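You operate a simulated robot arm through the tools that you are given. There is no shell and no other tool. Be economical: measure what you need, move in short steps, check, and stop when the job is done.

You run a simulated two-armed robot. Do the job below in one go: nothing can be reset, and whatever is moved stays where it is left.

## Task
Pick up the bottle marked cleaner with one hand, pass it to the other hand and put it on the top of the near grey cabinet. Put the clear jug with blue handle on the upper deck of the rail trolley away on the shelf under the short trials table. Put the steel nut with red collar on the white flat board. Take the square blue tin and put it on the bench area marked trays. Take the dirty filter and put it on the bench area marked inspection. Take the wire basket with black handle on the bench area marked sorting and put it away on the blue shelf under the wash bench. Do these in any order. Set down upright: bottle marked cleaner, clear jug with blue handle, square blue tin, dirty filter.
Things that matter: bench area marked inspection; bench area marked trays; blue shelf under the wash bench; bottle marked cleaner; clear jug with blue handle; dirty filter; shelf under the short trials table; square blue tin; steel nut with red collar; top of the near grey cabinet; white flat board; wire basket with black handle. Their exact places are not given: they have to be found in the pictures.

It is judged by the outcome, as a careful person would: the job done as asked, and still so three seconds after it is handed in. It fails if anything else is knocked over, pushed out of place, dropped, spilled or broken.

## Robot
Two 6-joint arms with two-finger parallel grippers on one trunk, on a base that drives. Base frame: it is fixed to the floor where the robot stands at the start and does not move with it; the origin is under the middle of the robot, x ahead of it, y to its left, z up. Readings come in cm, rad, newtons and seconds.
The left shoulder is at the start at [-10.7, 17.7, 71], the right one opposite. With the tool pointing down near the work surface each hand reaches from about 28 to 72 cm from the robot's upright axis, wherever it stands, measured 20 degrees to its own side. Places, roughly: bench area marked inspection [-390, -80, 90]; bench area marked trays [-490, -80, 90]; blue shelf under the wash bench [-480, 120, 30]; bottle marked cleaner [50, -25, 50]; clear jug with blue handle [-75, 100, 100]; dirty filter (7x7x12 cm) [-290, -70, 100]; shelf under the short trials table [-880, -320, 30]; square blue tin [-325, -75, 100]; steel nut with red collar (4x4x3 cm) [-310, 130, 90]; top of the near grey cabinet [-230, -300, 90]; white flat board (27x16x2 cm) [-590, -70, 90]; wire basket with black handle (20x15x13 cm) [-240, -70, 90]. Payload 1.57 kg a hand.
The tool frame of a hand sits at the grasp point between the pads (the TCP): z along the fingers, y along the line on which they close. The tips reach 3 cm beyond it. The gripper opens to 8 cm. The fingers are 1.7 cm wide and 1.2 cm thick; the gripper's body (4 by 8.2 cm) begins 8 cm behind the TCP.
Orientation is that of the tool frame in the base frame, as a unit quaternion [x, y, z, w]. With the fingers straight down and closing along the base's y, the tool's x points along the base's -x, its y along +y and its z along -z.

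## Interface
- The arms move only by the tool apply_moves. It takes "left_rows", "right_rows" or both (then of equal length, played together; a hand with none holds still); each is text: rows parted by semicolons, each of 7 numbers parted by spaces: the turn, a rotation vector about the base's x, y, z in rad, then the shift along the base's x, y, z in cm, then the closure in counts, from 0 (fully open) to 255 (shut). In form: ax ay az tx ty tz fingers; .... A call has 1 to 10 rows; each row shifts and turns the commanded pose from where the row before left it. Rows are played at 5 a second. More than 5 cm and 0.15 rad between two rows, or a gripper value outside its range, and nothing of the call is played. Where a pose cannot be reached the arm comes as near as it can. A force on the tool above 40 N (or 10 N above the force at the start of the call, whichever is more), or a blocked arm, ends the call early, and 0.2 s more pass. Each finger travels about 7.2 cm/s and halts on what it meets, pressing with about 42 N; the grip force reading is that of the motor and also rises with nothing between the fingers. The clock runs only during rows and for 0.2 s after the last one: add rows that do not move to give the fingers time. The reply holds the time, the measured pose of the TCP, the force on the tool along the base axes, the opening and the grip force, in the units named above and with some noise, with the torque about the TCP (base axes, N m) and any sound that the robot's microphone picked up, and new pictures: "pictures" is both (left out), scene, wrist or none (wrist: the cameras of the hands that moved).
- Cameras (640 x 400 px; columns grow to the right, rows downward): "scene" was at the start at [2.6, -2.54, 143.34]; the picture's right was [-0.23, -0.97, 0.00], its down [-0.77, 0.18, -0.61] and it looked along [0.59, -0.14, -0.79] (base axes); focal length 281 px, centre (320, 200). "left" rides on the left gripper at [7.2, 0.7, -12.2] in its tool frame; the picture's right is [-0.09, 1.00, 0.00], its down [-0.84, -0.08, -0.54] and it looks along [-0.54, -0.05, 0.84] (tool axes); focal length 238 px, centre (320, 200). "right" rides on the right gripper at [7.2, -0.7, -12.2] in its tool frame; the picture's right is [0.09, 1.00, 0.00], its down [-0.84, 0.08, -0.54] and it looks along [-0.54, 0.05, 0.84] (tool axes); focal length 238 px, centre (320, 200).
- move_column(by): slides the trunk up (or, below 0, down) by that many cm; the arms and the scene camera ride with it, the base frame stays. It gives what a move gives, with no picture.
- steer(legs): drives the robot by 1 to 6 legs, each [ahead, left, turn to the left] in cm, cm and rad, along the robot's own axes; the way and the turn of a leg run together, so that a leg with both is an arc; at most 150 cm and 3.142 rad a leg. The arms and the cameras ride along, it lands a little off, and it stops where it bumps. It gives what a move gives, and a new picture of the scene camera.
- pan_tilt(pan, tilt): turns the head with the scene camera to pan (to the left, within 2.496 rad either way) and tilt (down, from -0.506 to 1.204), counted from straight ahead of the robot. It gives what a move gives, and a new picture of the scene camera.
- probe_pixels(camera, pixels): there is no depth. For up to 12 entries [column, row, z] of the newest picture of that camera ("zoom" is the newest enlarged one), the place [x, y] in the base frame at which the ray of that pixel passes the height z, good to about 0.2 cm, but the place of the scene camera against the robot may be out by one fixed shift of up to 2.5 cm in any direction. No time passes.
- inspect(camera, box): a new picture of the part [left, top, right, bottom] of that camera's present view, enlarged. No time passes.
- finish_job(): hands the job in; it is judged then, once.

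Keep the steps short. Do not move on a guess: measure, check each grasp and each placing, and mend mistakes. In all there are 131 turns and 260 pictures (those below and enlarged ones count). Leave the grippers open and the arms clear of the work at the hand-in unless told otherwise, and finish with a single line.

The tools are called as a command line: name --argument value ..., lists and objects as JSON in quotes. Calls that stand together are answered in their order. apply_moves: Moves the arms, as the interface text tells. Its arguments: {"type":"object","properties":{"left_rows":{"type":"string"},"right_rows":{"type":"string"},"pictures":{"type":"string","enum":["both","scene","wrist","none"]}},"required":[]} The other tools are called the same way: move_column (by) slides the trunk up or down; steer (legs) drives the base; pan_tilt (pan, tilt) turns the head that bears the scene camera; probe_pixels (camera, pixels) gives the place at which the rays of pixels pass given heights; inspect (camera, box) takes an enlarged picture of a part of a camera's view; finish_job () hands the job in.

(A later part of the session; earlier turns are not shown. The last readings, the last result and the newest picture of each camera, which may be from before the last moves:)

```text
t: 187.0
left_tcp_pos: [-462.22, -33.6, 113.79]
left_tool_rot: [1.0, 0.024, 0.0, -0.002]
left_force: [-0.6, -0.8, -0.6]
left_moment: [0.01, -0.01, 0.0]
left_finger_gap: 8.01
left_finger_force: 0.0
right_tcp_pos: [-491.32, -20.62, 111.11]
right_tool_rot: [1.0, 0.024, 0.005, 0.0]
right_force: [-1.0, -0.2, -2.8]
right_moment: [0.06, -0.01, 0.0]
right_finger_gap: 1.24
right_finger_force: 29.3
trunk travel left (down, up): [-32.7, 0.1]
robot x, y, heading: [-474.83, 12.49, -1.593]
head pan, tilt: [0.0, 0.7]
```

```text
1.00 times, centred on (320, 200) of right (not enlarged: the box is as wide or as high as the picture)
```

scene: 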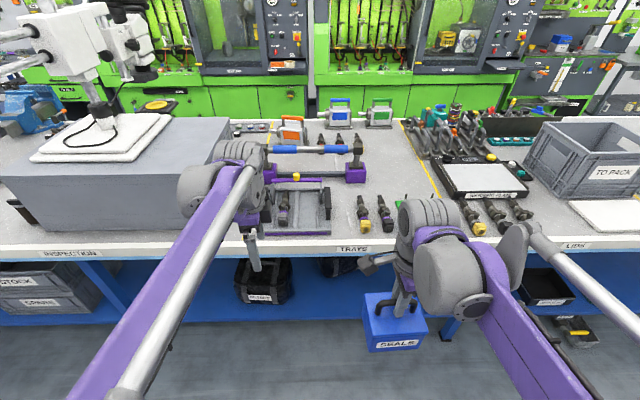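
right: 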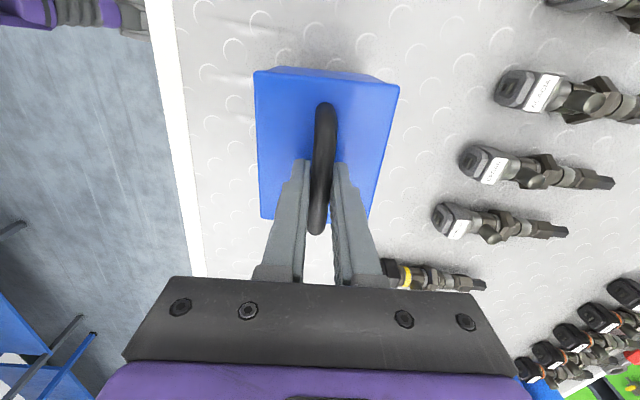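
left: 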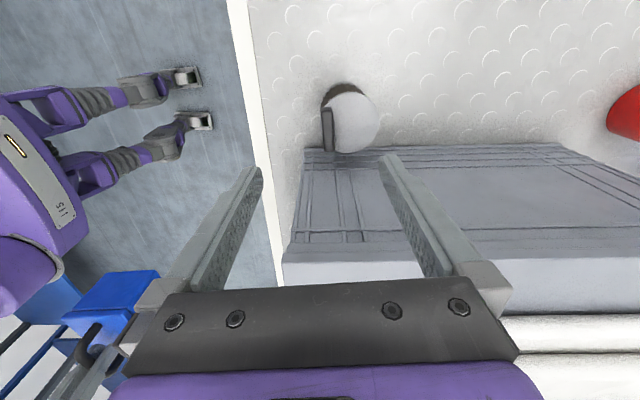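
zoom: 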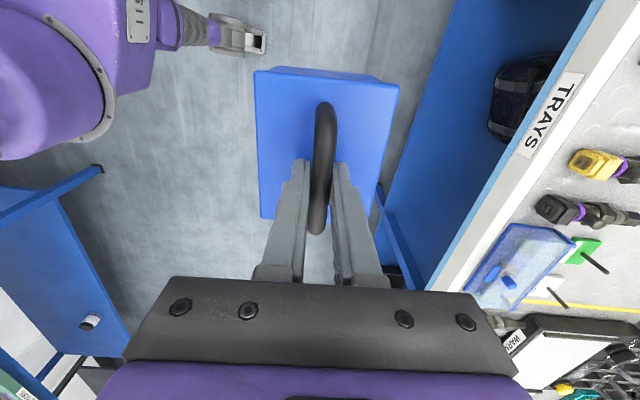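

probe_pixels --camera "scene" --pixels '[[360, 195.4, 91], [379, 195.4, 91], [405.6, 194, 95], [432, 194, 95], [405, 205, 90], [365.5, 182, 90], [366, 168, 90], [422, 158, 90], [395, 175, 90], [400, 186, 90]]'

probe_pixels --camera "zoom" --pixels '[[500, 228, 92], [575, 240, 92], [462, 290, 92], [520, 310, 92], [600, 238, 90], [605, 272, 90], [566, 305, 90], [560, 200, 91], [632, 170, 90]]'

```text
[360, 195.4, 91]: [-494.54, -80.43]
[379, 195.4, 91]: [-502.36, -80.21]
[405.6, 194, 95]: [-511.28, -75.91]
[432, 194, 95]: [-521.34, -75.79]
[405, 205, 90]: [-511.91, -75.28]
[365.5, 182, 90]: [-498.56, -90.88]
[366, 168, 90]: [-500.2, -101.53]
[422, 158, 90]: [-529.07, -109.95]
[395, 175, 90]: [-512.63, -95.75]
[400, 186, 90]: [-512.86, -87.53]
```

```text
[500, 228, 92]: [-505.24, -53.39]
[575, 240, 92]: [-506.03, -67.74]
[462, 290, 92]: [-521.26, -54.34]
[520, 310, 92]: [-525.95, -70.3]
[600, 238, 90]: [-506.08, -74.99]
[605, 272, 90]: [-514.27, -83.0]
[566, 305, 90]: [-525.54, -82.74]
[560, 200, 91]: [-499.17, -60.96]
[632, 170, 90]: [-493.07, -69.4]
```

The trays area runs x -451..-529 (label centre -489), which confirms the inspection area reaches past the filter on its side. Free space lies behind the two valves, around (-512.5,-91). I raise the tin, tuck the left hand, and align the base.

apply_moves --left_rows "0 0 0 0 4 0 0;0 0 0 0 4 0 0;0 0 0 0 3 0 0;0 0 0 0 0 0 0" --right_rows "0 0 0 0 -1 2.5 255;0 0 0 0 -1 2.5 255;0 0 0 0 0 1 255;0 0 0 0 0 0 255" --pictures "none"

steer --legs '[[0, -21, 0.021], [25, 0, 0]]'

pan_tilt --pan -0.1 --tilt 1.0

inspect --camera "right" --box '[0, 0, 640, 400]'

```text
t: 188.0
left_tcp_pos: [-462.38, -22.66, 113.87]
left_tool_rot: [1.0, 0.025, 0.0, -0.001]
left_force: [-0.5, 0.1, 0.1]
left_moment: [0.01, -0.02, -0.01]
left_finger_gap: 7.99
left_finger_force: 0.0
right_tcp_pos: [-491.32, -22.75, 117.06]
right_tool_rot: [1.0, 0.024, 0.005, 0.0]
right_force: [-0.6, -0.3, -3.2]
right_moment: [0.04, 0.03, -0.02]
right_finger_gap: 1.24
right_finger_force: 29.5
trunk travel left (down, up): [-32.7, 0.1]
robot x, y, heading: [-475.37, 12.88, -1.592]
head pan, tilt: [0.0, 0.7]
```

```text
t: 191.8
left_tcp_pos: [-482.85, -47.04, 113.82]
left_tool_rot: [1.0, 0.031, 0.0, -0.002]
left_force: [0.4, 0.2, -0.1]
left_moment: [0.0, -0.02, -0.01]
left_finger_gap: 8.01
left_finger_force: 0.0
right_tcp_pos: [-511.8, -47.35, 117.11]
right_tool_rot: [1.0, 0.03, 0.003, 0.0]
right_force: [-0.2, 0.3, -3.2]
right_moment: [0.0, -0.01, 0.0]
right_finger_gap: 1.24
right_finger_force: 29.9
trunk travel left (down, up): [-32.7, 0.1]
robot x, y, heading: [-496.06, -12.38, -1.58]
head pan, tilt: [0.0, 0.7]
```

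scene: 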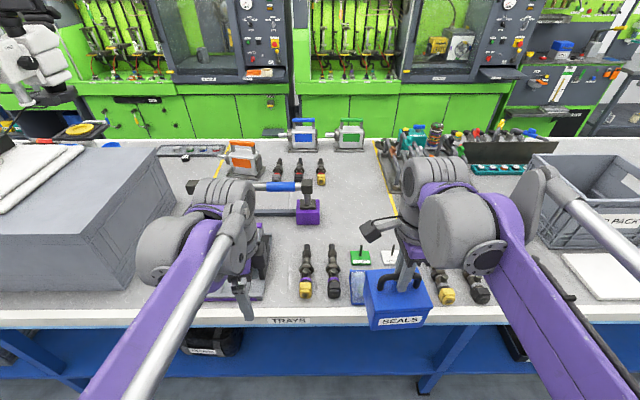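

```text
t: 192.6
left_tcp_pos: [-482.81, -47.07, 113.94]
left_tool_rot: [1.0, 0.03, 0.0, -0.001]
left_force: [0.2, 0.4, -0.4]
left_moment: [0.02, 0.02, -0.01]
left_finger_gap: 8.01
left_finger_force: 0.0
right_tcp_pos: [-511.73, -47.56, 117.16]
right_tool_rot: [1.0, 0.031, 0.004, 0.001]
right_force: [-0.2, -0.2, -3.9]
right_moment: [-0.02, -0.01, -0.03]
right_finger_gap: 1.24
right_finger_force: 29.1
trunk travel left (down, up): [-32.7, 0.1]
robot x, y, heading: [-495.97, -12.35, -1.578]
head pan, tilt: [-0.099, 1.0]
```

scene: 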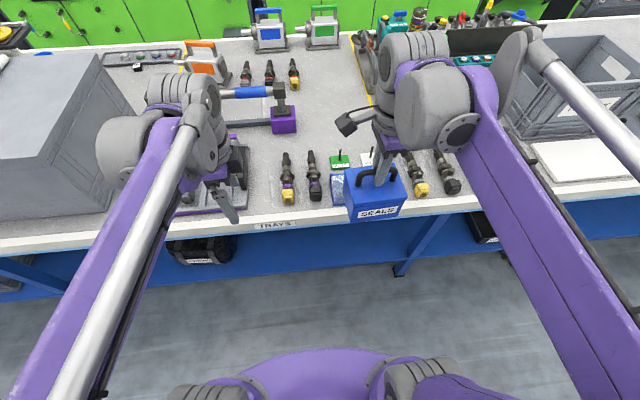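

```text
1.00 times, centred on (320, 200) of right (not enlarged: the box is as wide or as high as the picture)
```

zoom: 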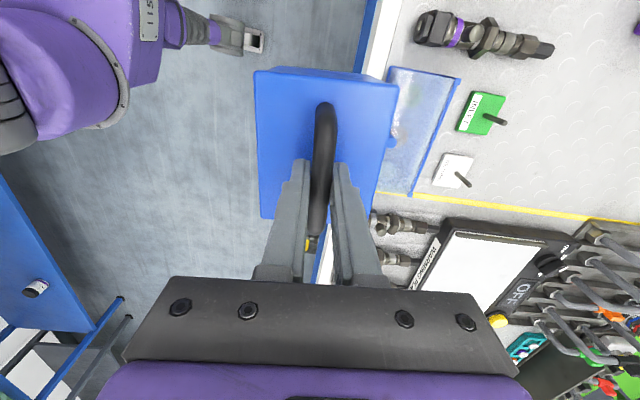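

probe_pixels --camera "zoom" --pixels '[[505, 97, 90], [492, 135, 90], [506, 121, 94], [474, 158, 90], [468, 187, 90], [469, 185, 94], [555, 50, 92], [480, 205, 90], [620, 222, 90], [440, 80, 92]]'

probe_pixels --camera "scene" --pixels '[[339, 155, 90], [340, 150, 95], [367, 150, 95], [298, 132, 90], [286, 155, 92], [310, 155, 92], [378, 60, 90]]'

```text
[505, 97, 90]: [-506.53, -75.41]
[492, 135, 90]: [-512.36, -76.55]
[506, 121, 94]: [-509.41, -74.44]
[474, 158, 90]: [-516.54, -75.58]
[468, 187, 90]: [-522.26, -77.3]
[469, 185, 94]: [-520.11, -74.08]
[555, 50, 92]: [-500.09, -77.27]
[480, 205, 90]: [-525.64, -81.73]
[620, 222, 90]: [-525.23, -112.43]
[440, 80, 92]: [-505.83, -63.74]
```

```text
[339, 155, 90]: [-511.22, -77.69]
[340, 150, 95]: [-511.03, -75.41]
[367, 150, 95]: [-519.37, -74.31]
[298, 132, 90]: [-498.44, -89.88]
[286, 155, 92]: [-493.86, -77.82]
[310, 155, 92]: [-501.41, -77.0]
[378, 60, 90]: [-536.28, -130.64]
```

Clear target: tin centre (-511.5,-87), with free space -79..-100 in y. I go 10 cm ahead, then extend the right hand high.

steer --legs '[[10, 0, 0]]'

apply_moves --right_rows "0 0 0 0 -4 0 255;0 0 0 0 -4 0 255;0 0 0 0 -4 0 255;0 0 0 0 -4 0 255;0 0 0 0 -4 -0.5 255;0 0 0 0 -4 -1 255;0 0 0 0 0 0 255"

```text
t: 193.8
left_tcp_pos: [-482.82, -56.95, 113.69]
left_tool_rot: [0.999, 0.032, 0.0, -0.001]
left_force: [0.4, -0.3, 0.4]
left_moment: [0.03, 0.01, -0.03]
left_finger_gap: 8.03
left_finger_force: 0.0
right_tcp_pos: [-511.73, -57.65, 116.99]
right_tool_rot: [0.999, 0.032, 0.005, 0.0]
right_force: [-0.5, 0.6, -3.1]
right_moment: [-0.03, -0.01, -0.01]
right_finger_gap: 1.24
right_finger_force: 29.1
trunk travel left (down, up): [-32.7, 0.1]
robot x, y, heading: [-495.94, -22.18, -1.572]
head pan, tilt: [-0.099, 1.0]
```

scene: 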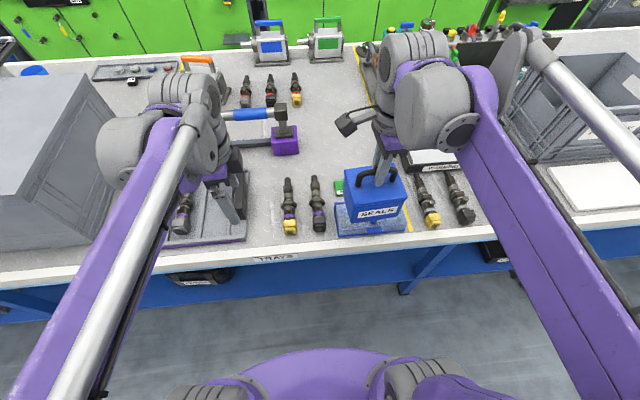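

```text
t: 195.4
left_tcp_pos: [-482.63, -57.06, 114.0]
left_tool_rot: [0.999, 0.032, 0.0, -0.001]
left_force: [-0.3, -0.1, 0.8]
left_moment: [0.0, 0.01, -0.01]
left_finger_gap: 7.99
left_finger_force: 0.1
right_tcp_pos: [-511.95, -81.66, 115.8]
right_tool_rot: [0.999, 0.032, 0.004, 0.0]
right_force: [-1.3, 0.3, -3.2]
right_moment: [-0.01, 0.0, 0.0]
right_finger_gap: 1.25
right_finger_force: 29.8
trunk travel left (down, up): [-32.7, 0.1]
robot x, y, heading: [-495.9, -21.91, -1.578]
head pan, tilt: [-0.099, 1.0]
```

scene: 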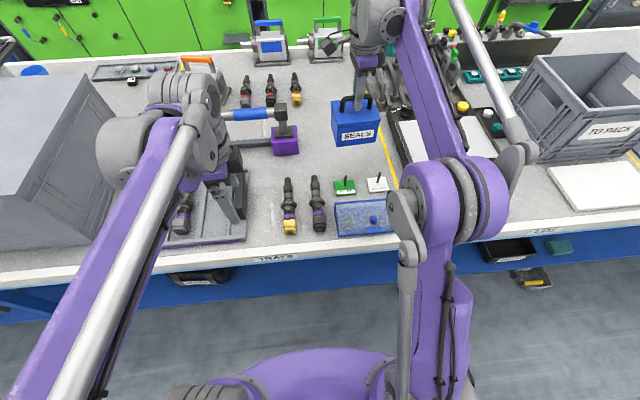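
right: 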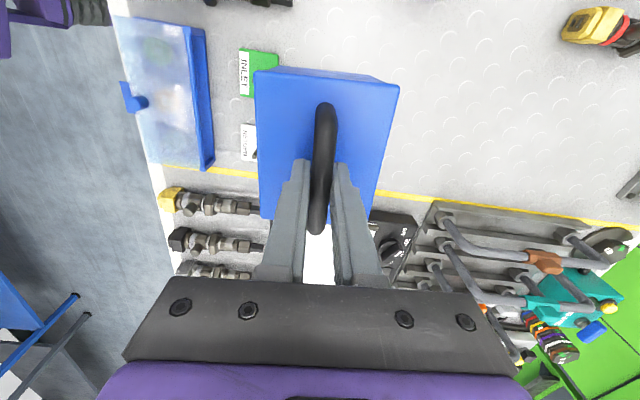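

apply_moves --right_rows "0 0 0 0.2 -1.8 -1.5 255;0 0 0 0.2 -1.8 -2 255;0 0 0 0 -1.8 -2 255;0 0 0 0 0 -2.5 255;0 0 0 0 0 -2.5 255;0 0 0 0 0 -1 255;0 0 0 0 0 0 255"

inspect --camera "scene" --box '[250, 60, 450, 185]'

```text
t: 197.0
left_tcp_pos: [-482.82, -57.07, 113.93]
left_tool_rot: [0.999, 0.033, 0.0, 0.0]
left_force: [-0.1, -0.8, 0.3]
left_moment: [0.0, 0.02, -0.04]
left_finger_gap: 8.0
left_finger_force: 0.0
right_tcp_pos: [-511.38, -86.83, 104.18]
right_tool_rot: [0.999, 0.032, 0.004, 0.0]
right_force: [0.6, 0.9, -3.8]
right_moment: [0.01, 0.0, -0.03]
right_finger_gap: 1.23
right_finger_force: 29.3
trunk travel left (down, up): [-32.7, 0.1]
robot x, y, heading: [-495.95, -21.86, -1.576]
head pan, tilt: [-0.099, 1.0]
```

scene: 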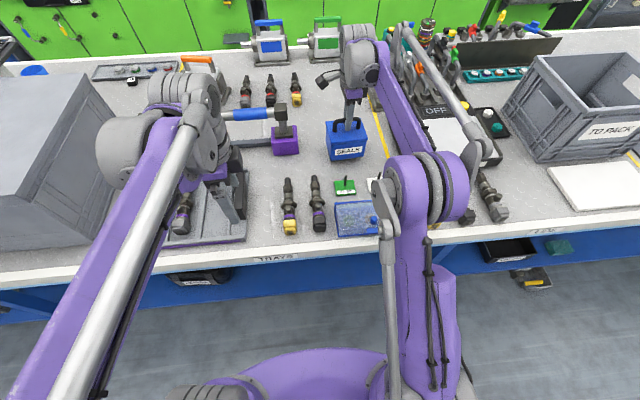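
right: 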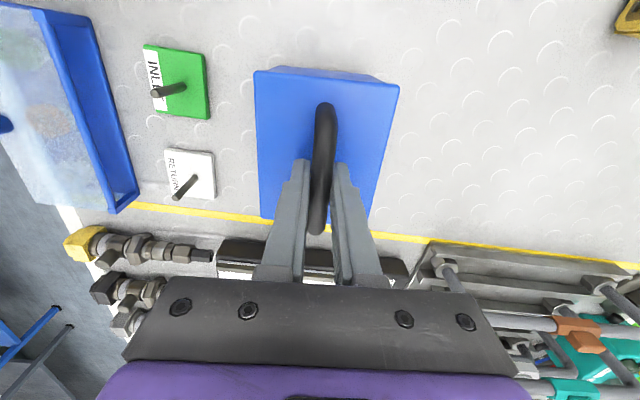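

```text
3.20 times, centred on (350, 122) of scene
```

zoom: 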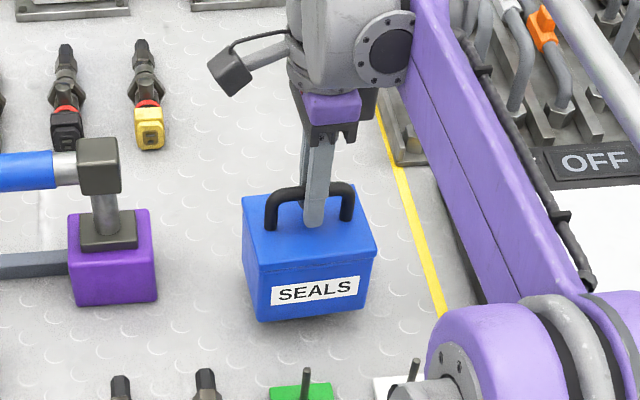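

apply_moves --right_rows "0 0 0 0 0 -0.6 255;0 0 0 0 0 -0.5 255;0 0 0 0 0 -0.4 255;0 0 0 0 0 -0.3 255;0 0 0 0 0 -0.15 255;0 0 0 0 0 0 255" --pictures "none"

```text
t: 198.4
left_tcp_pos: [-482.7, -57.0, 113.84]
left_tool_rot: [0.999, 0.033, 0.0, 0.0]
left_force: [0.1, 1.1, 0.3]
left_moment: [0.05, -0.02, 0.01]
left_finger_gap: 8.01
left_finger_force: 0.0
right_tcp_pos: [-511.32, -87.07, 102.32]
right_tool_rot: [0.999, 0.033, 0.004, 0.002]
right_force: [-1.0, -3.3, 12.0]
right_moment: [0.03, -0.22, 0.01]
right_finger_gap: 1.23
right_finger_force: 29.3
trunk travel left (down, up): [-32.7, 0.1]
robot x, y, heading: [-496.24, -21.95, -1.575]
head pan, tilt: [-0.099, 1.0]
```

It rests on the bench (12 N upward). I open and rise.

apply_moves --right_rows "0 0 0 0 0 0 200;0 0 0 0 0 0 130;0 0 0 0 0 0 60;0 0 0 0 0 0 0;0 0 0 0 0 0 0;0 0 0 0 0 3 0;0 0 0 0 0 3 0;0 0 0 0 0 3 0;0 0 0 0 2 2 0"

inspect --camera "scene" --box '[250, 60, 450, 185]'

```text
t: 200.4
left_tcp_pos: [-482.83, -56.99, 113.96]
left_tool_rot: [0.999, 0.033, -0.002, 0.001]
left_force: [0.4, -0.3, 0.0]
left_moment: [0.03, 0.0, -0.02]
left_finger_gap: 8.02
left_finger_force: 0.1
right_tcp_pos: [-511.36, -85.06, 113.37]
right_tool_rot: [0.999, 0.032, 0.004, 0.002]
right_force: [-0.7, -0.3, 0.4]
right_moment: [-0.04, 0.05, 0.02]
right_finger_gap: 8.0
right_finger_force: 0.0
trunk travel left (down, up): [-32.7, 0.1]
robot x, y, heading: [-496.13, -22.47, -1.578]
head pan, tilt: [-0.099, 1.0]
```

scene: 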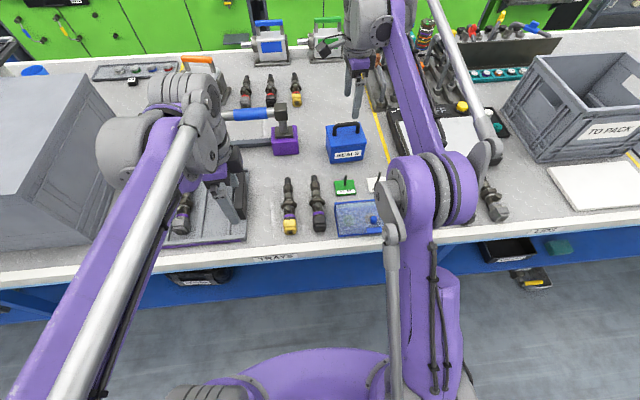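
right: 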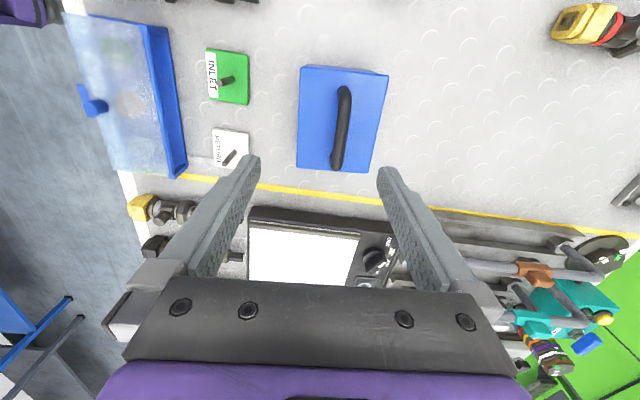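

```text
3.20 times, centred on (350, 122) of scene
```

zoom: 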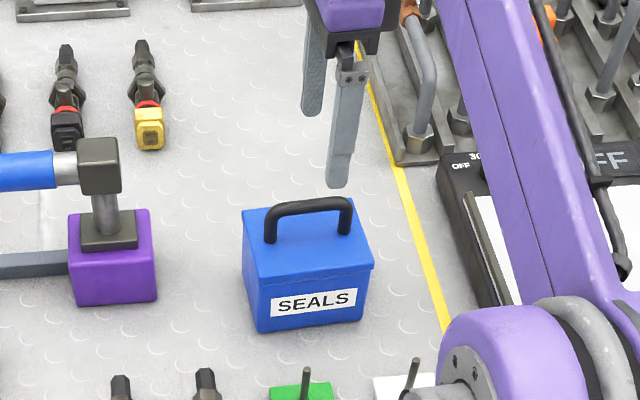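

The tin stands well inside the trays area. I retract the right hand, back off and strafe left to the basket.

apply_moves --right_rows "0 0 0 0 4 0.5 0;0 0 0 0 4 0 0;0 0 0 0 4 0 0;0 0 0 0 4 0 0;0 0 0 0 4 0 0;0 0 0 0 4 0 0;0 0 0 0 4 0 0" --pictures "none"

steer --legs '[[-25, 0, 0.006], [0, 125, 0], [0, 125, 0]]'

pan_tilt --pan 0.05 --tilt 0.85

```text
t: 202.0
left_tcp_pos: [-482.8, -57.06, 113.82]
left_tool_rot: [0.999, 0.033, 0.0, -0.001]
left_force: [-0.1, 0.3, -0.4]
left_moment: [-0.01, -0.02, 0.0]
left_finger_gap: 8.02
left_finger_force: 0.1
right_tcp_pos: [-511.48, -57.12, 113.54]
right_tool_rot: [0.999, 0.032, 0.005, 0.001]
right_force: [-0.6, -0.1, 0.3]
right_moment: [-0.01, 0.02, 0.0]
right_finger_gap: 7.99
right_finger_force: 0.1
trunk travel left (down, up): [-32.7, 0.1]
robot x, y, heading: [-496.01, -22.1, -1.572]
head pan, tilt: [-0.099, 1.0]
```

```text
t: 225.4
left_tcp_pos: [-233.65, -39.32, 113.91]
left_tool_rot: [1.0, 0.022, 0.0, -0.001]
left_force: [-0.8, -0.1, -0.5]
left_moment: [0.01, -0.01, 0.02]
left_finger_gap: 8.01
left_finger_force: 0.0
right_tcp_pos: [-262.44, -38.68, 113.6]
right_tool_rot: [1.0, 0.022, 0.004, 0.0]
right_force: [0.6, -0.6, -0.6]
right_moment: [0.0, 0.02, 0.02]
right_finger_gap: 8.02
right_finger_force: 0.2
trunk travel left (down, up): [-32.7, 0.1]
robot x, y, heading: [-246.48, -3.84, -1.594]
head pan, tilt: [-0.099, 1.0]
```

scene: 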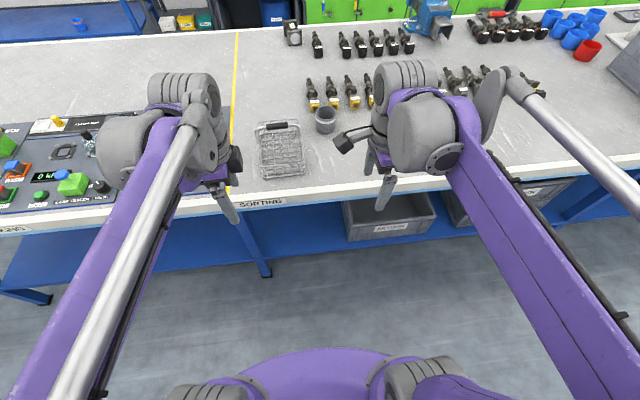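

```text
t: 226.1
left_tcp_pos: [-233.62, -39.29, 113.89]
left_tool_rot: [1.0, 0.022, 0.0, 0.0]
left_force: [-0.7, 0.3, -0.6]
left_moment: [0.0, -0.01, 0.0]
left_finger_gap: 8.0
left_finger_force: 0.0
right_tcp_pos: [-262.36, -38.82, 113.61]
right_tool_rot: [1.0, 0.022, 0.005, 0.0]
right_force: [-1.1, 0.7, 0.9]
right_moment: [-0.03, 0.03, -0.07]
right_finger_gap: 8.0
right_finger_force: 0.1
trunk travel left (down, up): [-32.7, 0.1]
robot x, y, heading: [-246.33, -4.05, -1.597]
head pan, tilt: [0.051, 0.85]
```

scene: 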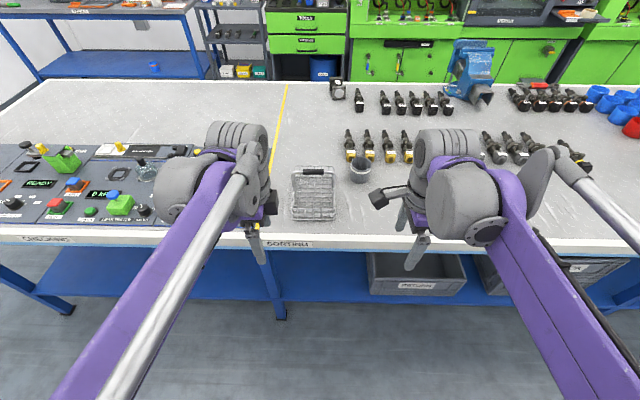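

inspect --camera "scene" --box '[260, 140, 400, 228]'

probe_pixels --camera "scene" --pixels '[[314, 170, 102], [299, 170, 102], [330, 169, 102], [314, 170, 98], [296, 217, 90], [335, 215, 90], [360, 175, 90]]'

inspect --camera "left" --box '[200, 0, 640, 275]'

```text
4.55 times, centred on (330, 184) of scene
```

zoom: 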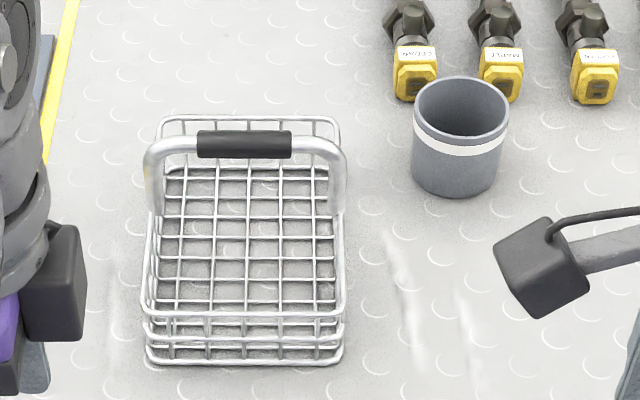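

```text
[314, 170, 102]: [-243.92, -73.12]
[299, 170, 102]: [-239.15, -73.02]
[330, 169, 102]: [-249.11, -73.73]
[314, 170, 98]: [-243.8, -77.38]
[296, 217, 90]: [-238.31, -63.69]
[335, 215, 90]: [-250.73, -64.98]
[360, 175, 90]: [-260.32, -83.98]
```

```text
1.45 times, centred on (420, 138) of left
```

zoom: 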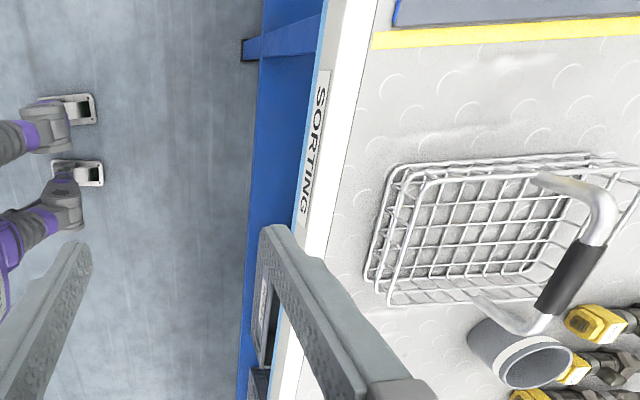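

The basket has an arched handle with a black grip along x. For the low shelf later, I want the hand pitched 45° forward while the basket stays level. I shift the base 11 cm right and 8 cm ahead, then pitch the left hand.

steer --legs '[[0, -11, 0.024], [8, 0, 0]]'

apply_moves --left_rows "-0.13 0 0 0 -1.5 0 0;-0.13 0 0 0 -1.5 0 0;-0.13 0 0 0 -1.5 0 0;-0.13 0 0 0 -1.5 0 0;-0.13 0 0 0 -1.5 0 0;-0.135 0 0 0 -1.5 0 0;0 0 0 0 0 0 0"

```text
t: 228.4
left_tcp_pos: [-244.21, -46.25, 113.83]
left_tool_rot: [1.0, 0.031, 0.0, -0.001]
left_force: [-0.7, 0.6, -0.3]
left_moment: [0.04, -0.03, 0.02]
left_finger_gap: 7.98
left_finger_force: 0.1
right_tcp_pos: [-272.94, -46.43, 113.5]
right_tool_rot: [1.0, 0.031, 0.005, -0.001]
right_force: [-0.6, 0.4, -0.6]
right_moment: [-0.03, 0.01, 0.01]
right_finger_gap: 8.0
right_finger_force: 0.0
trunk travel left (down, up): [-32.7, 0.1]
robot x, y, heading: [-257.37, -11.72, -1.572]
head pan, tilt: [0.051, 0.85]
```

scene: 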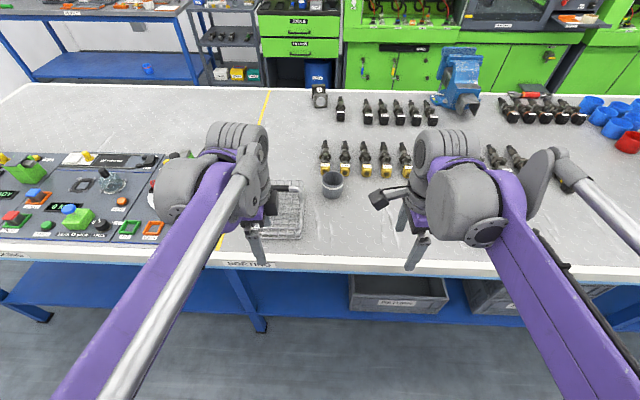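

```text
t: 230.0
left_tcp_pos: [-244.34, -55.47, 113.97]
left_tool_rot: [0.924, 0.029, -0.013, 0.382]
left_force: [0.5, 0.9, -0.3]
left_moment: [-0.02, 0.03, -0.02]
left_finger_gap: 8.0
left_finger_force: 0.1
right_tcp_pos: [-272.93, -46.46, 113.62]
right_tool_rot: [1.0, 0.031, 0.005, 0.0]
right_force: [0.5, -0.5, 0.1]
right_moment: [0.0, 0.01, 0.0]
right_finger_gap: 8.0
right_finger_force: 0.1
trunk travel left (down, up): [-32.7, 0.1]
robot x, y, heading: [-257.81, -11.24, -1.582]
head pan, tilt: [0.051, 0.85]
```

scene: 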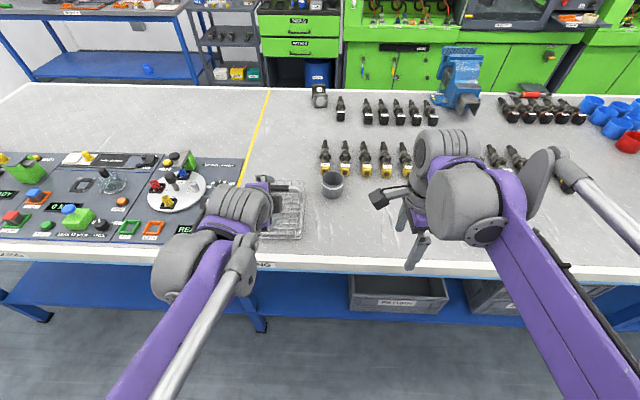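
left: 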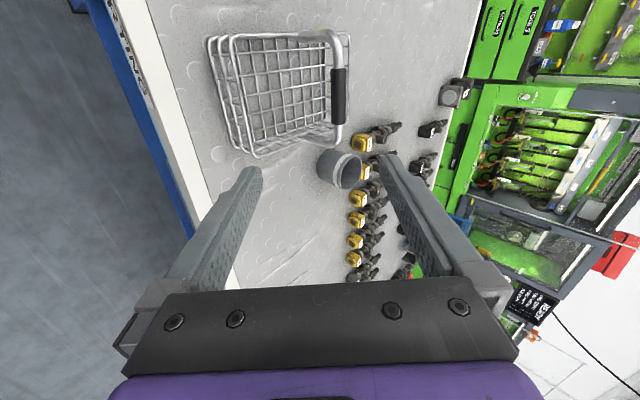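

probe_pixels --camera "left" --pixels '[[338, 70, 102], [338, 122, 102], [338, 95, 104], [338, 95, 102], [338, 95, 100], [338, 95, 98], [210, 40, 95], [243, 155, 91]]'

probe_pixels --camera "scene" --pixels '[[288, 187, 104], [288, 187, 102], [288, 187, 100], [288, 187, 98], [298, 240, 90], [300, 182, 97]]'

inspect --camera "scene" --box '[230, 160, 350, 260]'

```text
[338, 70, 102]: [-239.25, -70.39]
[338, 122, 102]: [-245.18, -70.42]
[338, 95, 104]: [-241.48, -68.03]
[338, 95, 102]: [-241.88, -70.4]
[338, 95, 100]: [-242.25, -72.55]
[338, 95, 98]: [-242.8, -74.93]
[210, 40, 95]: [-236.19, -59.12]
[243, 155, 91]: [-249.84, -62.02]
```

```text
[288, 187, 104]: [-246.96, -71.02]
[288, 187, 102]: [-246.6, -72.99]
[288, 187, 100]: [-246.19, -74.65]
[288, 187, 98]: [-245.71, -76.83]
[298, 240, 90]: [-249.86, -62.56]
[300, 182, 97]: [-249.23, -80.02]
```

```text
4.00 times, centred on (290, 210) of scene
```

zoom: 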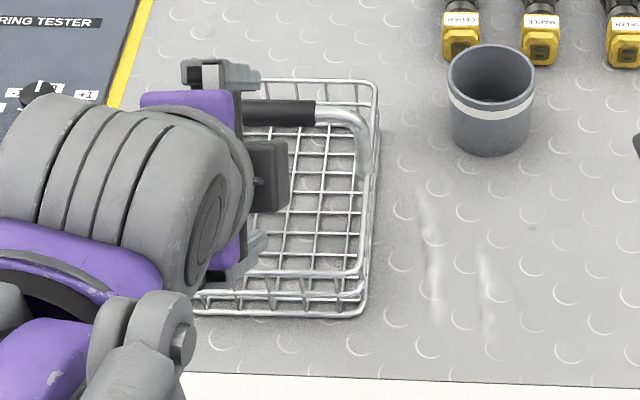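

The handle's bar is about at (-241.9,-69.7,102.5). I go to 10 cm short of it along the pitched approach and re-measure.

apply_moves --left_rows "0 0 0 1.2 -3.5 -2.2 0;0 0 0 1.2 -3.6 -2.2 0;0 0 0 0 0 0 0" --pictures "wrist"

```text
t: 230.8
left_tcp_pos: [-241.87, -62.38, 109.77]
left_tool_rot: [0.924, 0.029, -0.013, 0.382]
left_force: [-0.2, 0.3, -0.1]
left_moment: [0.0, 0.04, 0.03]
left_finger_gap: 7.97
left_finger_force: 0.0
right_tcp_pos: [-273.02, -46.57, 113.62]
right_tool_rot: [1.0, 0.031, 0.005, 0.001]
right_force: [-0.1, -0.2, 0.1]
right_moment: [-0.01, 0.04, -0.01]
right_finger_gap: 7.98
right_finger_force: 0.0
trunk travel left (down, up): [-32.7, 0.1]
robot x, y, heading: [-257.34, -11.27, -1.581]
head pan, tilt: [0.051, 0.85]
```

left: 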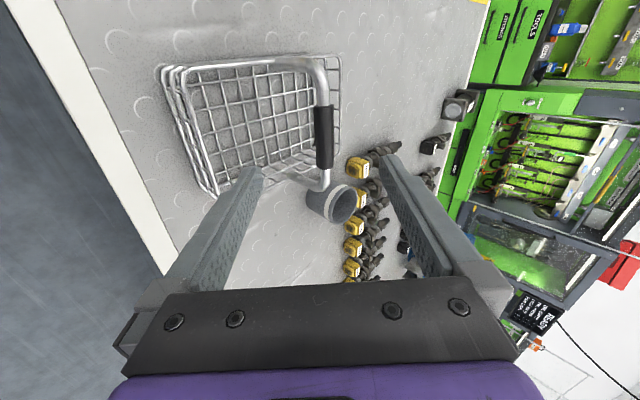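

probe_pixels --camera "left" --pixels '[[324, 137, 104], [324, 137, 103], [324, 137, 102], [324, 137, 101], [324, 137, 100]]'

```text
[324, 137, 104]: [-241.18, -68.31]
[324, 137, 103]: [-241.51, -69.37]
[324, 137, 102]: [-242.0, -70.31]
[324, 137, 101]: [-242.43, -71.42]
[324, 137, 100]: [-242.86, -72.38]
```

Re-measured bar: (-241.9,-70.1,102.3). I advance to it and close.

apply_moves --left_rows "0 0 0 0 -2.6 -2.5 0;0 0 0 0 -2.6 -2.5 0;0 0 0 0 -2.5 -2.5 0;0 0 0 0 0 0 0;0 0 0 0 0 0 120;0 0 0 0 0 0 220;0 0 0 0 0 0 255;0 0 0 0 0 0 255;0 0 0 0 0 0 255"

```text
t: 232.9
left_tcp_pos: [-241.83, -70.44, 102.15]
left_tool_rot: [0.921, 0.027, -0.012, 0.387]
left_force: [1.3, -10.1, 17.9]
left_moment: [-0.06, -0.37, -0.41]
left_finger_gap: 1.93
left_finger_force: 33.6
right_tcp_pos: [-273.03, -46.31, 113.45]
right_tool_rot: [0.999, 0.032, 0.005, 0.001]
right_force: [-0.9, 0.5, -0.3]
right_moment: [0.01, -0.01, 0.02]
right_finger_gap: 8.0
right_finger_force: 0.0
trunk travel left (down, up): [-32.7, 0.1]
robot x, y, heading: [-257.37, -11.29, -1.578]
head pan, tilt: [0.051, 0.85]
stopped in row 9 (left hand): the force on the tool passed its limit at 41 N (the readings are from after the stop); the commanded pose is now the measured one
```

scene: 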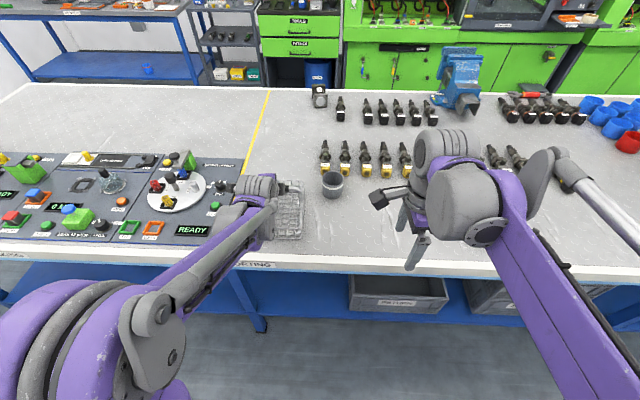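
left: 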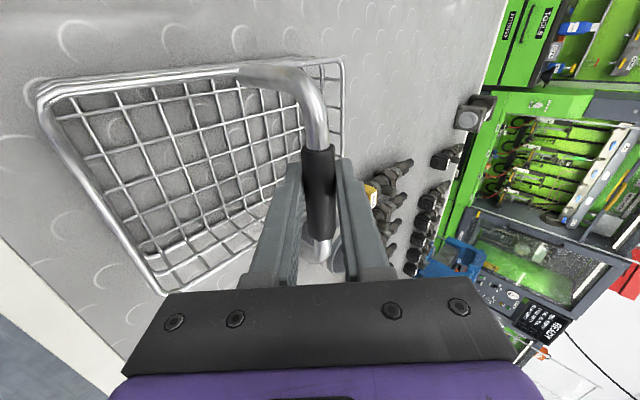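

The handle is gripped (1.93 cm). I lift it slowly.

apply_moves --left_rows "0 0 0 0 0 0.7 255;0 0 0 0 0 1.5 255;0 0 0 0 0 2 255;0 0 0 0 0 3 255;0 0 0 0 0 0 255"

inspect --camera "scene" --box '[210, 140, 370, 260]'

```text
t: 234.1
left_tcp_pos: [-242.11, -70.32, 109.28]
left_tool_rot: [0.923, 0.028, -0.012, 0.385]
left_force: [0.2, -0.2, -1.8]
left_moment: [0.03, -0.02, 0.02]
left_finger_gap: 1.69
left_finger_force: 32.6
right_tcp_pos: [-272.9, -46.63, 113.59]
right_tool_rot: [0.999, 0.031, 0.004, 0.0]
right_force: [0.1, 0.6, -0.4]
right_moment: [-0.01, 0.0, 0.0]
right_finger_gap: 7.98
right_finger_force: 0.1
trunk travel left (down, up): [-32.7, 0.1]
robot x, y, heading: [-257.92, -11.76, -1.577]
head pan, tilt: [0.051, 0.85]
```

scene: 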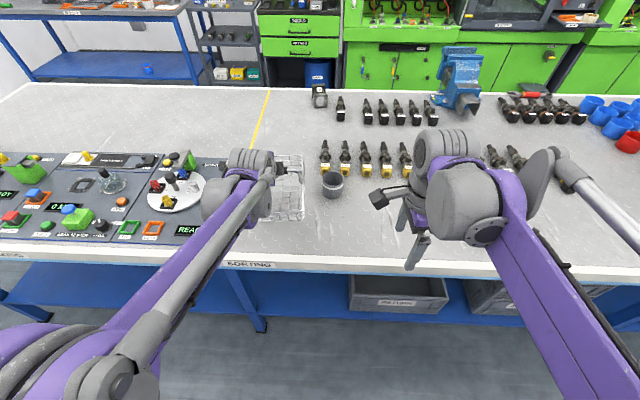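
left: 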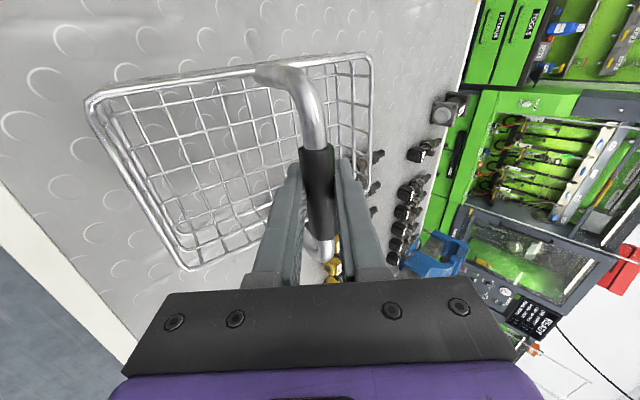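

```text
3.33 times, centred on (290, 200) of scene
```

zoom: 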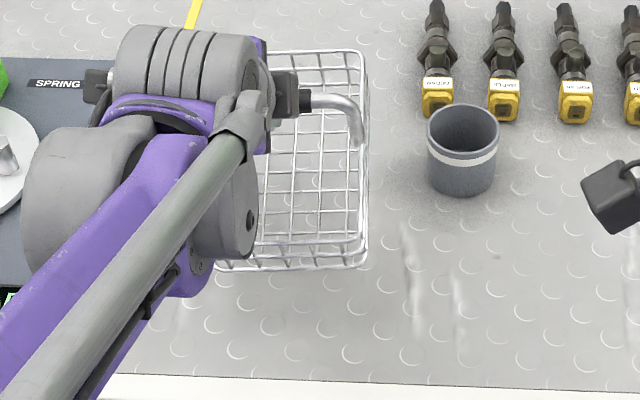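

The basket is held and level. I back off, pull it in, and look at the other side of the aisle.

steer --legs '[[-26, 0, 0]]'

apply_moves --left_rows "0 0 0 0 4 0 255;0 0 0 0 4 0 255;0 0 0 0 4 0 255;0 0 0 0 4 0 255;0 0 0 0 2 0 255" --pictures "none"

pan_tilt --pan -2.4 --tilt 0.6

probe_pixels --camera "scene" --pixels '[[320, 200, 90], [320, 300, 0], [100, 200, 90], [500, 200, 90]]'

```text
t: 236.0
left_tcp_pos: [-241.85, -44.3, 109.1]
left_tool_rot: [0.922, 0.028, -0.011, 0.385]
left_force: [0.8, -0.2, -3.0]
left_moment: [0.09, -0.02, -0.01]
left_finger_gap: 1.69
left_finger_force: 32.0
right_tcp_pos: [-272.68, -20.63, 113.65]
right_tool_rot: [0.999, 0.033, 0.004, 0.0]
right_force: [-0.3, -0.3, 0.4]
right_moment: [0.0, 0.01, 0.01]
right_finger_gap: 8.01
right_finger_force: 0.0
trunk travel left (down, up): [-32.7, 0.1]
robot x, y, heading: [-257.85, 14.49, -1.574]
head pan, tilt: [0.051, 0.85]
```

scene: 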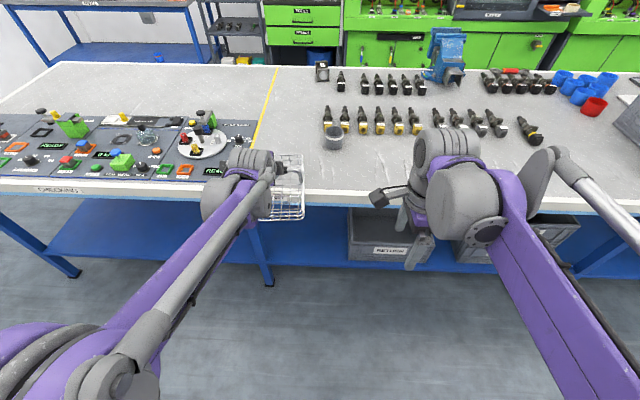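

```text
t: 237.2
left_tcp_pos: [-241.81, -26.31, 109.54]
left_tool_rot: [0.922, 0.03, -0.012, 0.386]
left_force: [1.1, 0.4, -2.4]
left_moment: [0.03, 0.0, -0.04]
left_finger_gap: 1.67
left_finger_force: 31.4
right_tcp_pos: [-272.8, -20.5, 113.61]
right_tool_rot: [0.999, 0.033, 0.005, 0.0]
right_force: [-0.7, 0.7, -0.5]
right_moment: [-0.01, 0.01, -0.01]
right_finger_gap: 7.99
right_finger_force: 0.1
trunk travel left (down, up): [-32.7, 0.1]
robot x, y, heading: [-257.21, 14.55, -1.577]
head pan, tilt: [0.051, 0.85]
```

```text
t: 239.4
left_tcp_pos: [-241.92, -26.46, 109.62]
left_tool_rot: [0.923, 0.029, -0.012, 0.385]
left_force: [-1.0, 1.1, -2.1]
left_moment: [0.06, -0.05, 0.02]
left_finger_gap: 1.67
left_finger_force: 32.3
right_tcp_pos: [-272.71, -20.54, 113.59]
right_tool_rot: [0.999, 0.033, 0.005, 0.0]
right_force: [0.0, -0.6, -0.2]
right_moment: [-0.02, 0.02, 0.02]
right_finger_gap: 8.01
right_finger_force: 0.1
trunk travel left (down, up): [-32.7, 0.1]
robot x, y, heading: [-257.1, 14.17, -1.575]
head pan, tilt: [-2.4, 0.6]
```

scene: 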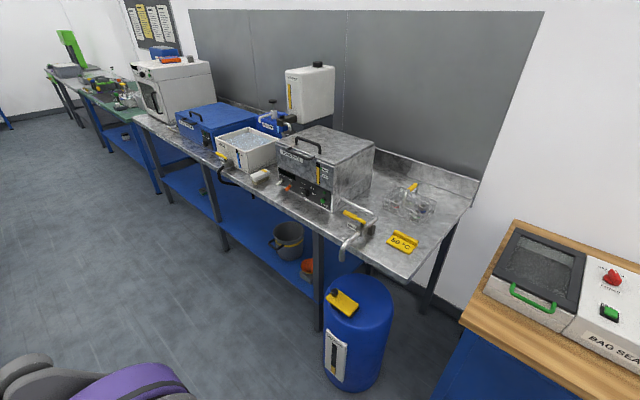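

```text
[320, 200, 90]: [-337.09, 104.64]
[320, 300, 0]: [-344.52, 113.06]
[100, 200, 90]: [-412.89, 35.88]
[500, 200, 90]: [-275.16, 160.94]
```

inspect --camera "scene" --box '[320, 140, 520, 265]'

probe_pixels --camera "scene" --pixels '[[410, 278, 90], [478, 180, 90], [215, 165, 90], [135, 118, 90], [350, 290, 60], [330, 385, 0], [225, 215, 30], [320, 275, 30], [165, 170, 30], [402, 243, 90], [410, 205, 90], [290, 260, 35]]'

```text
3.20 times, centred on (420, 202) of scene
```

zoom: 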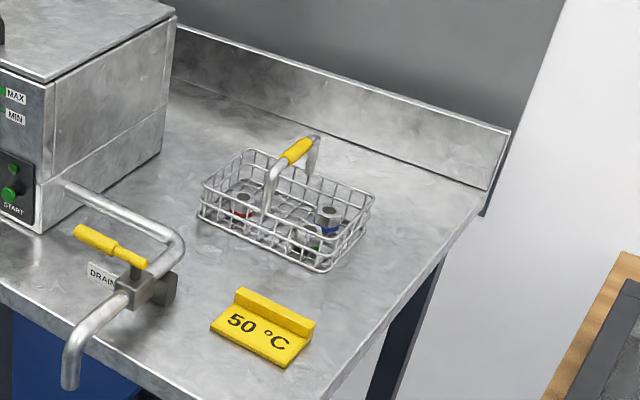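

```text
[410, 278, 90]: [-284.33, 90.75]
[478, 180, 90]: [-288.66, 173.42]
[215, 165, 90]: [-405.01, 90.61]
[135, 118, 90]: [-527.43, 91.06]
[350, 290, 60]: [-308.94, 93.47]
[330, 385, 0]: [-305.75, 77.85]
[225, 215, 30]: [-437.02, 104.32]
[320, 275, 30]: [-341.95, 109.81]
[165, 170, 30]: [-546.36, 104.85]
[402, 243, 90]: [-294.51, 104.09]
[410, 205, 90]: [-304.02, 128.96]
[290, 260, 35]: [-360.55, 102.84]
```

The nut with the red collar lies inside a yellow-handled wire basket on the steel wash bench, about (-304,129). A blue barrel stands in front of it. First the basket: I turn round and strafe along to x≈-470 to view the blue shelf.

steer --legs '[[0, 0, 3.14], [0, 100, 0], [0, 105, 0]]'

pan_tilt --pan 0 --tilt 0.75

```text
t: 264.7
left_tcp_pos: [-474.72, 46.75, 109.51]
left_tool_rot: [-0.048, 0.922, 0.384, 0.003]
left_force: [0.5, -0.2, -2.4]
left_moment: [-0.05, -0.01, 0.02]
left_finger_gap: 1.67
left_finger_force: 31.5
right_tcp_pos: [-443.55, 42.11, 113.65]
right_tool_rot: [-0.053, 0.999, 0.0, -0.005]
right_force: [0.1, 0.7, -0.7]
right_moment: [0.0, -0.01, -0.02]
right_finger_gap: 7.98
right_finger_force: 0.1
trunk travel left (down, up): [-32.7, 0.1]
robot x, y, heading: [-457.57, 6.4, 1.61]
head pan, tilt: [-2.4, 0.6]
```

scene: 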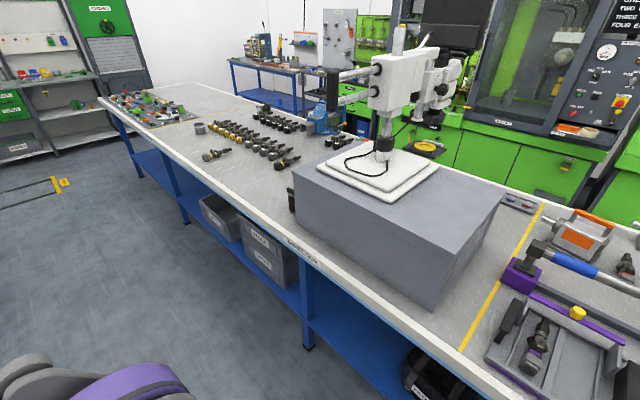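

```text
t: 266.9
left_tcp_pos: [-474.61, 46.66, 109.56]
left_tool_rot: [-0.048, 0.922, 0.384, 0.004]
left_force: [0.9, 0.9, -2.4]
left_moment: [-0.04, 0.0, -0.01]
left_finger_gap: 1.68
left_finger_force: 32.1
right_tcp_pos: [-443.47, 42.04, 113.59]
right_tool_rot: [-0.054, 0.999, -0.001, -0.004]
right_force: [0.4, -0.1, 0.3]
right_moment: [0.03, 0.01, 0.0]
right_finger_gap: 8.01
right_finger_force: 0.0
trunk travel left (down, up): [-32.7, 0.1]
robot x, y, heading: [-457.43, 6.38, 1.603]
head pan, tilt: [0.0, 0.75]
```

scene: 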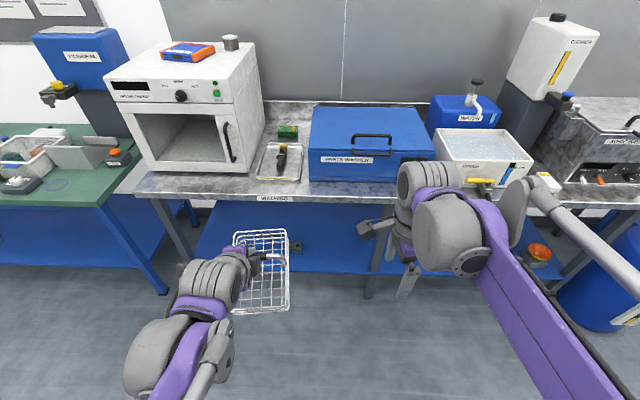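

The wash bench with its blue shelf is ahead. I lower the trunk 32 cm to see under it.

move_column --by -32

pan_tilt --pan 0.1 --tilt 0.7

inspect --camera "scene" --box '[120, 150, 520, 400]'

inspect --camera "left" --box '[0, 0, 640, 400]'

```text
t: 270.1
left_tcp_pos: [-474.52, 46.64, 77.5]
left_tool_rot: [-0.049, 0.921, 0.385, 0.004]
left_force: [-0.8, -1.0, -1.8]
left_moment: [-0.07, 0.03, -0.03]
left_finger_gap: 1.7
left_finger_force: 31.9
right_tcp_pos: [-443.46, 42.05, 81.56]
right_tool_rot: [-0.053, 0.999, 0.0, -0.004]
right_force: [0.7, 0.0, 0.1]
right_moment: [0.01, 0.03, -0.01]
right_finger_gap: 8.0
right_finger_force: 0.1
trunk travel left (down, up): [-0.7, 32.1]
robot x, y, heading: [-457.71, 6.46, 1.601]
head pan, tilt: [0.0, 0.75]
```

```text
t: 270.8
left_tcp_pos: [-474.62, 46.66, 77.63]
left_tool_rot: [-0.048, 0.922, 0.384, 0.003]
left_force: [-0.9, -0.2, -2.0]
left_moment: [-0.06, 0.03, 0.0]
left_finger_gap: 1.68
left_finger_force: 32.3
right_tcp_pos: [-443.48, 42.05, 81.6]
right_tool_rot: [-0.053, 0.999, 0.001, -0.004]
right_force: [0.5, -0.1, 0.0]
right_moment: [0.01, -0.01, 0.03]
right_finger_gap: 7.99
right_finger_force: 0.0
trunk travel left (down, up): [-0.7, 32.1]
robot x, y, heading: [-457.39, 6.07, 1.608]
head pan, tilt: [0.099, 0.7]
```

scene: 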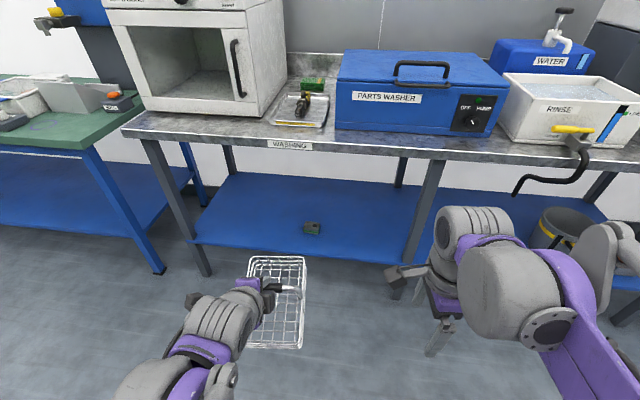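

```text
1.60 times, centred on (320, 275) of scene
```

zoom: 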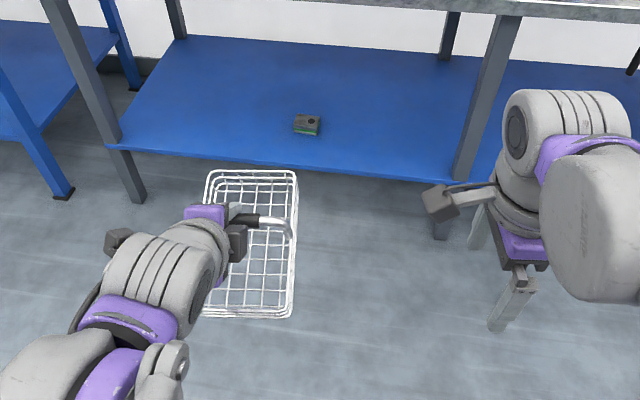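

```text
1.00 times, centred on (320, 200) of left (not enlarged: the box is as wide or as high as the picture)
```

zoom: 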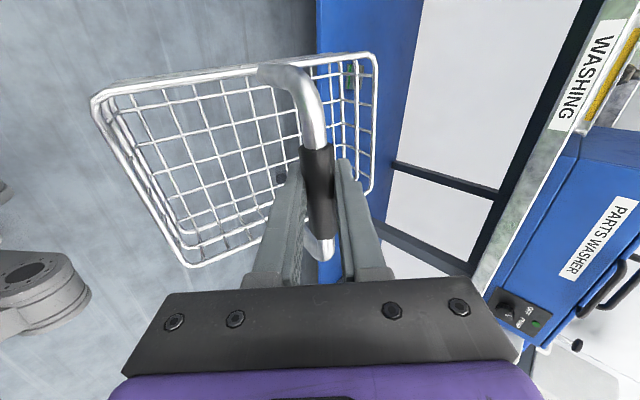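

probe_pixels --camera "scene" --pixels '[[200, 244, 30], [395, 264, 30], [200, 244, 34], [395, 264, 34], [305, 235, 30], [320, 222, 30], [235, 172, 30], [195, 215, 30], [415, 225, 30], [290, 150, 87], [270, 145, 90]]'

probe_pixels --camera "zoom" --pixels '[[320, 20, 30], [320, 20, 34], [352, 75, 32], [352, 75, 36], [545, 130, 87], [505, 185, 60], [340, 225, 30]]'

```text
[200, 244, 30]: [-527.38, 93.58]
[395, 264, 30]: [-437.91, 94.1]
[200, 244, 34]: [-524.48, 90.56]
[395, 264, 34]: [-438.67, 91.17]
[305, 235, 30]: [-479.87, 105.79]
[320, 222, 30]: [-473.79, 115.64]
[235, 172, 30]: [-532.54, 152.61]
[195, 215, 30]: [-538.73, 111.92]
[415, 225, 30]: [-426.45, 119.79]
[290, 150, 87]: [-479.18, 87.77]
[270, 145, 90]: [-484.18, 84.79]
```

```text
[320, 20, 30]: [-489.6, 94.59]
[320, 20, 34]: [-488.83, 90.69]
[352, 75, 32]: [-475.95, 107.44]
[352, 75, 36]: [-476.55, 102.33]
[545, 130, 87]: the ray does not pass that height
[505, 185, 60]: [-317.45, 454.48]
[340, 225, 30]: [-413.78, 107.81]
```

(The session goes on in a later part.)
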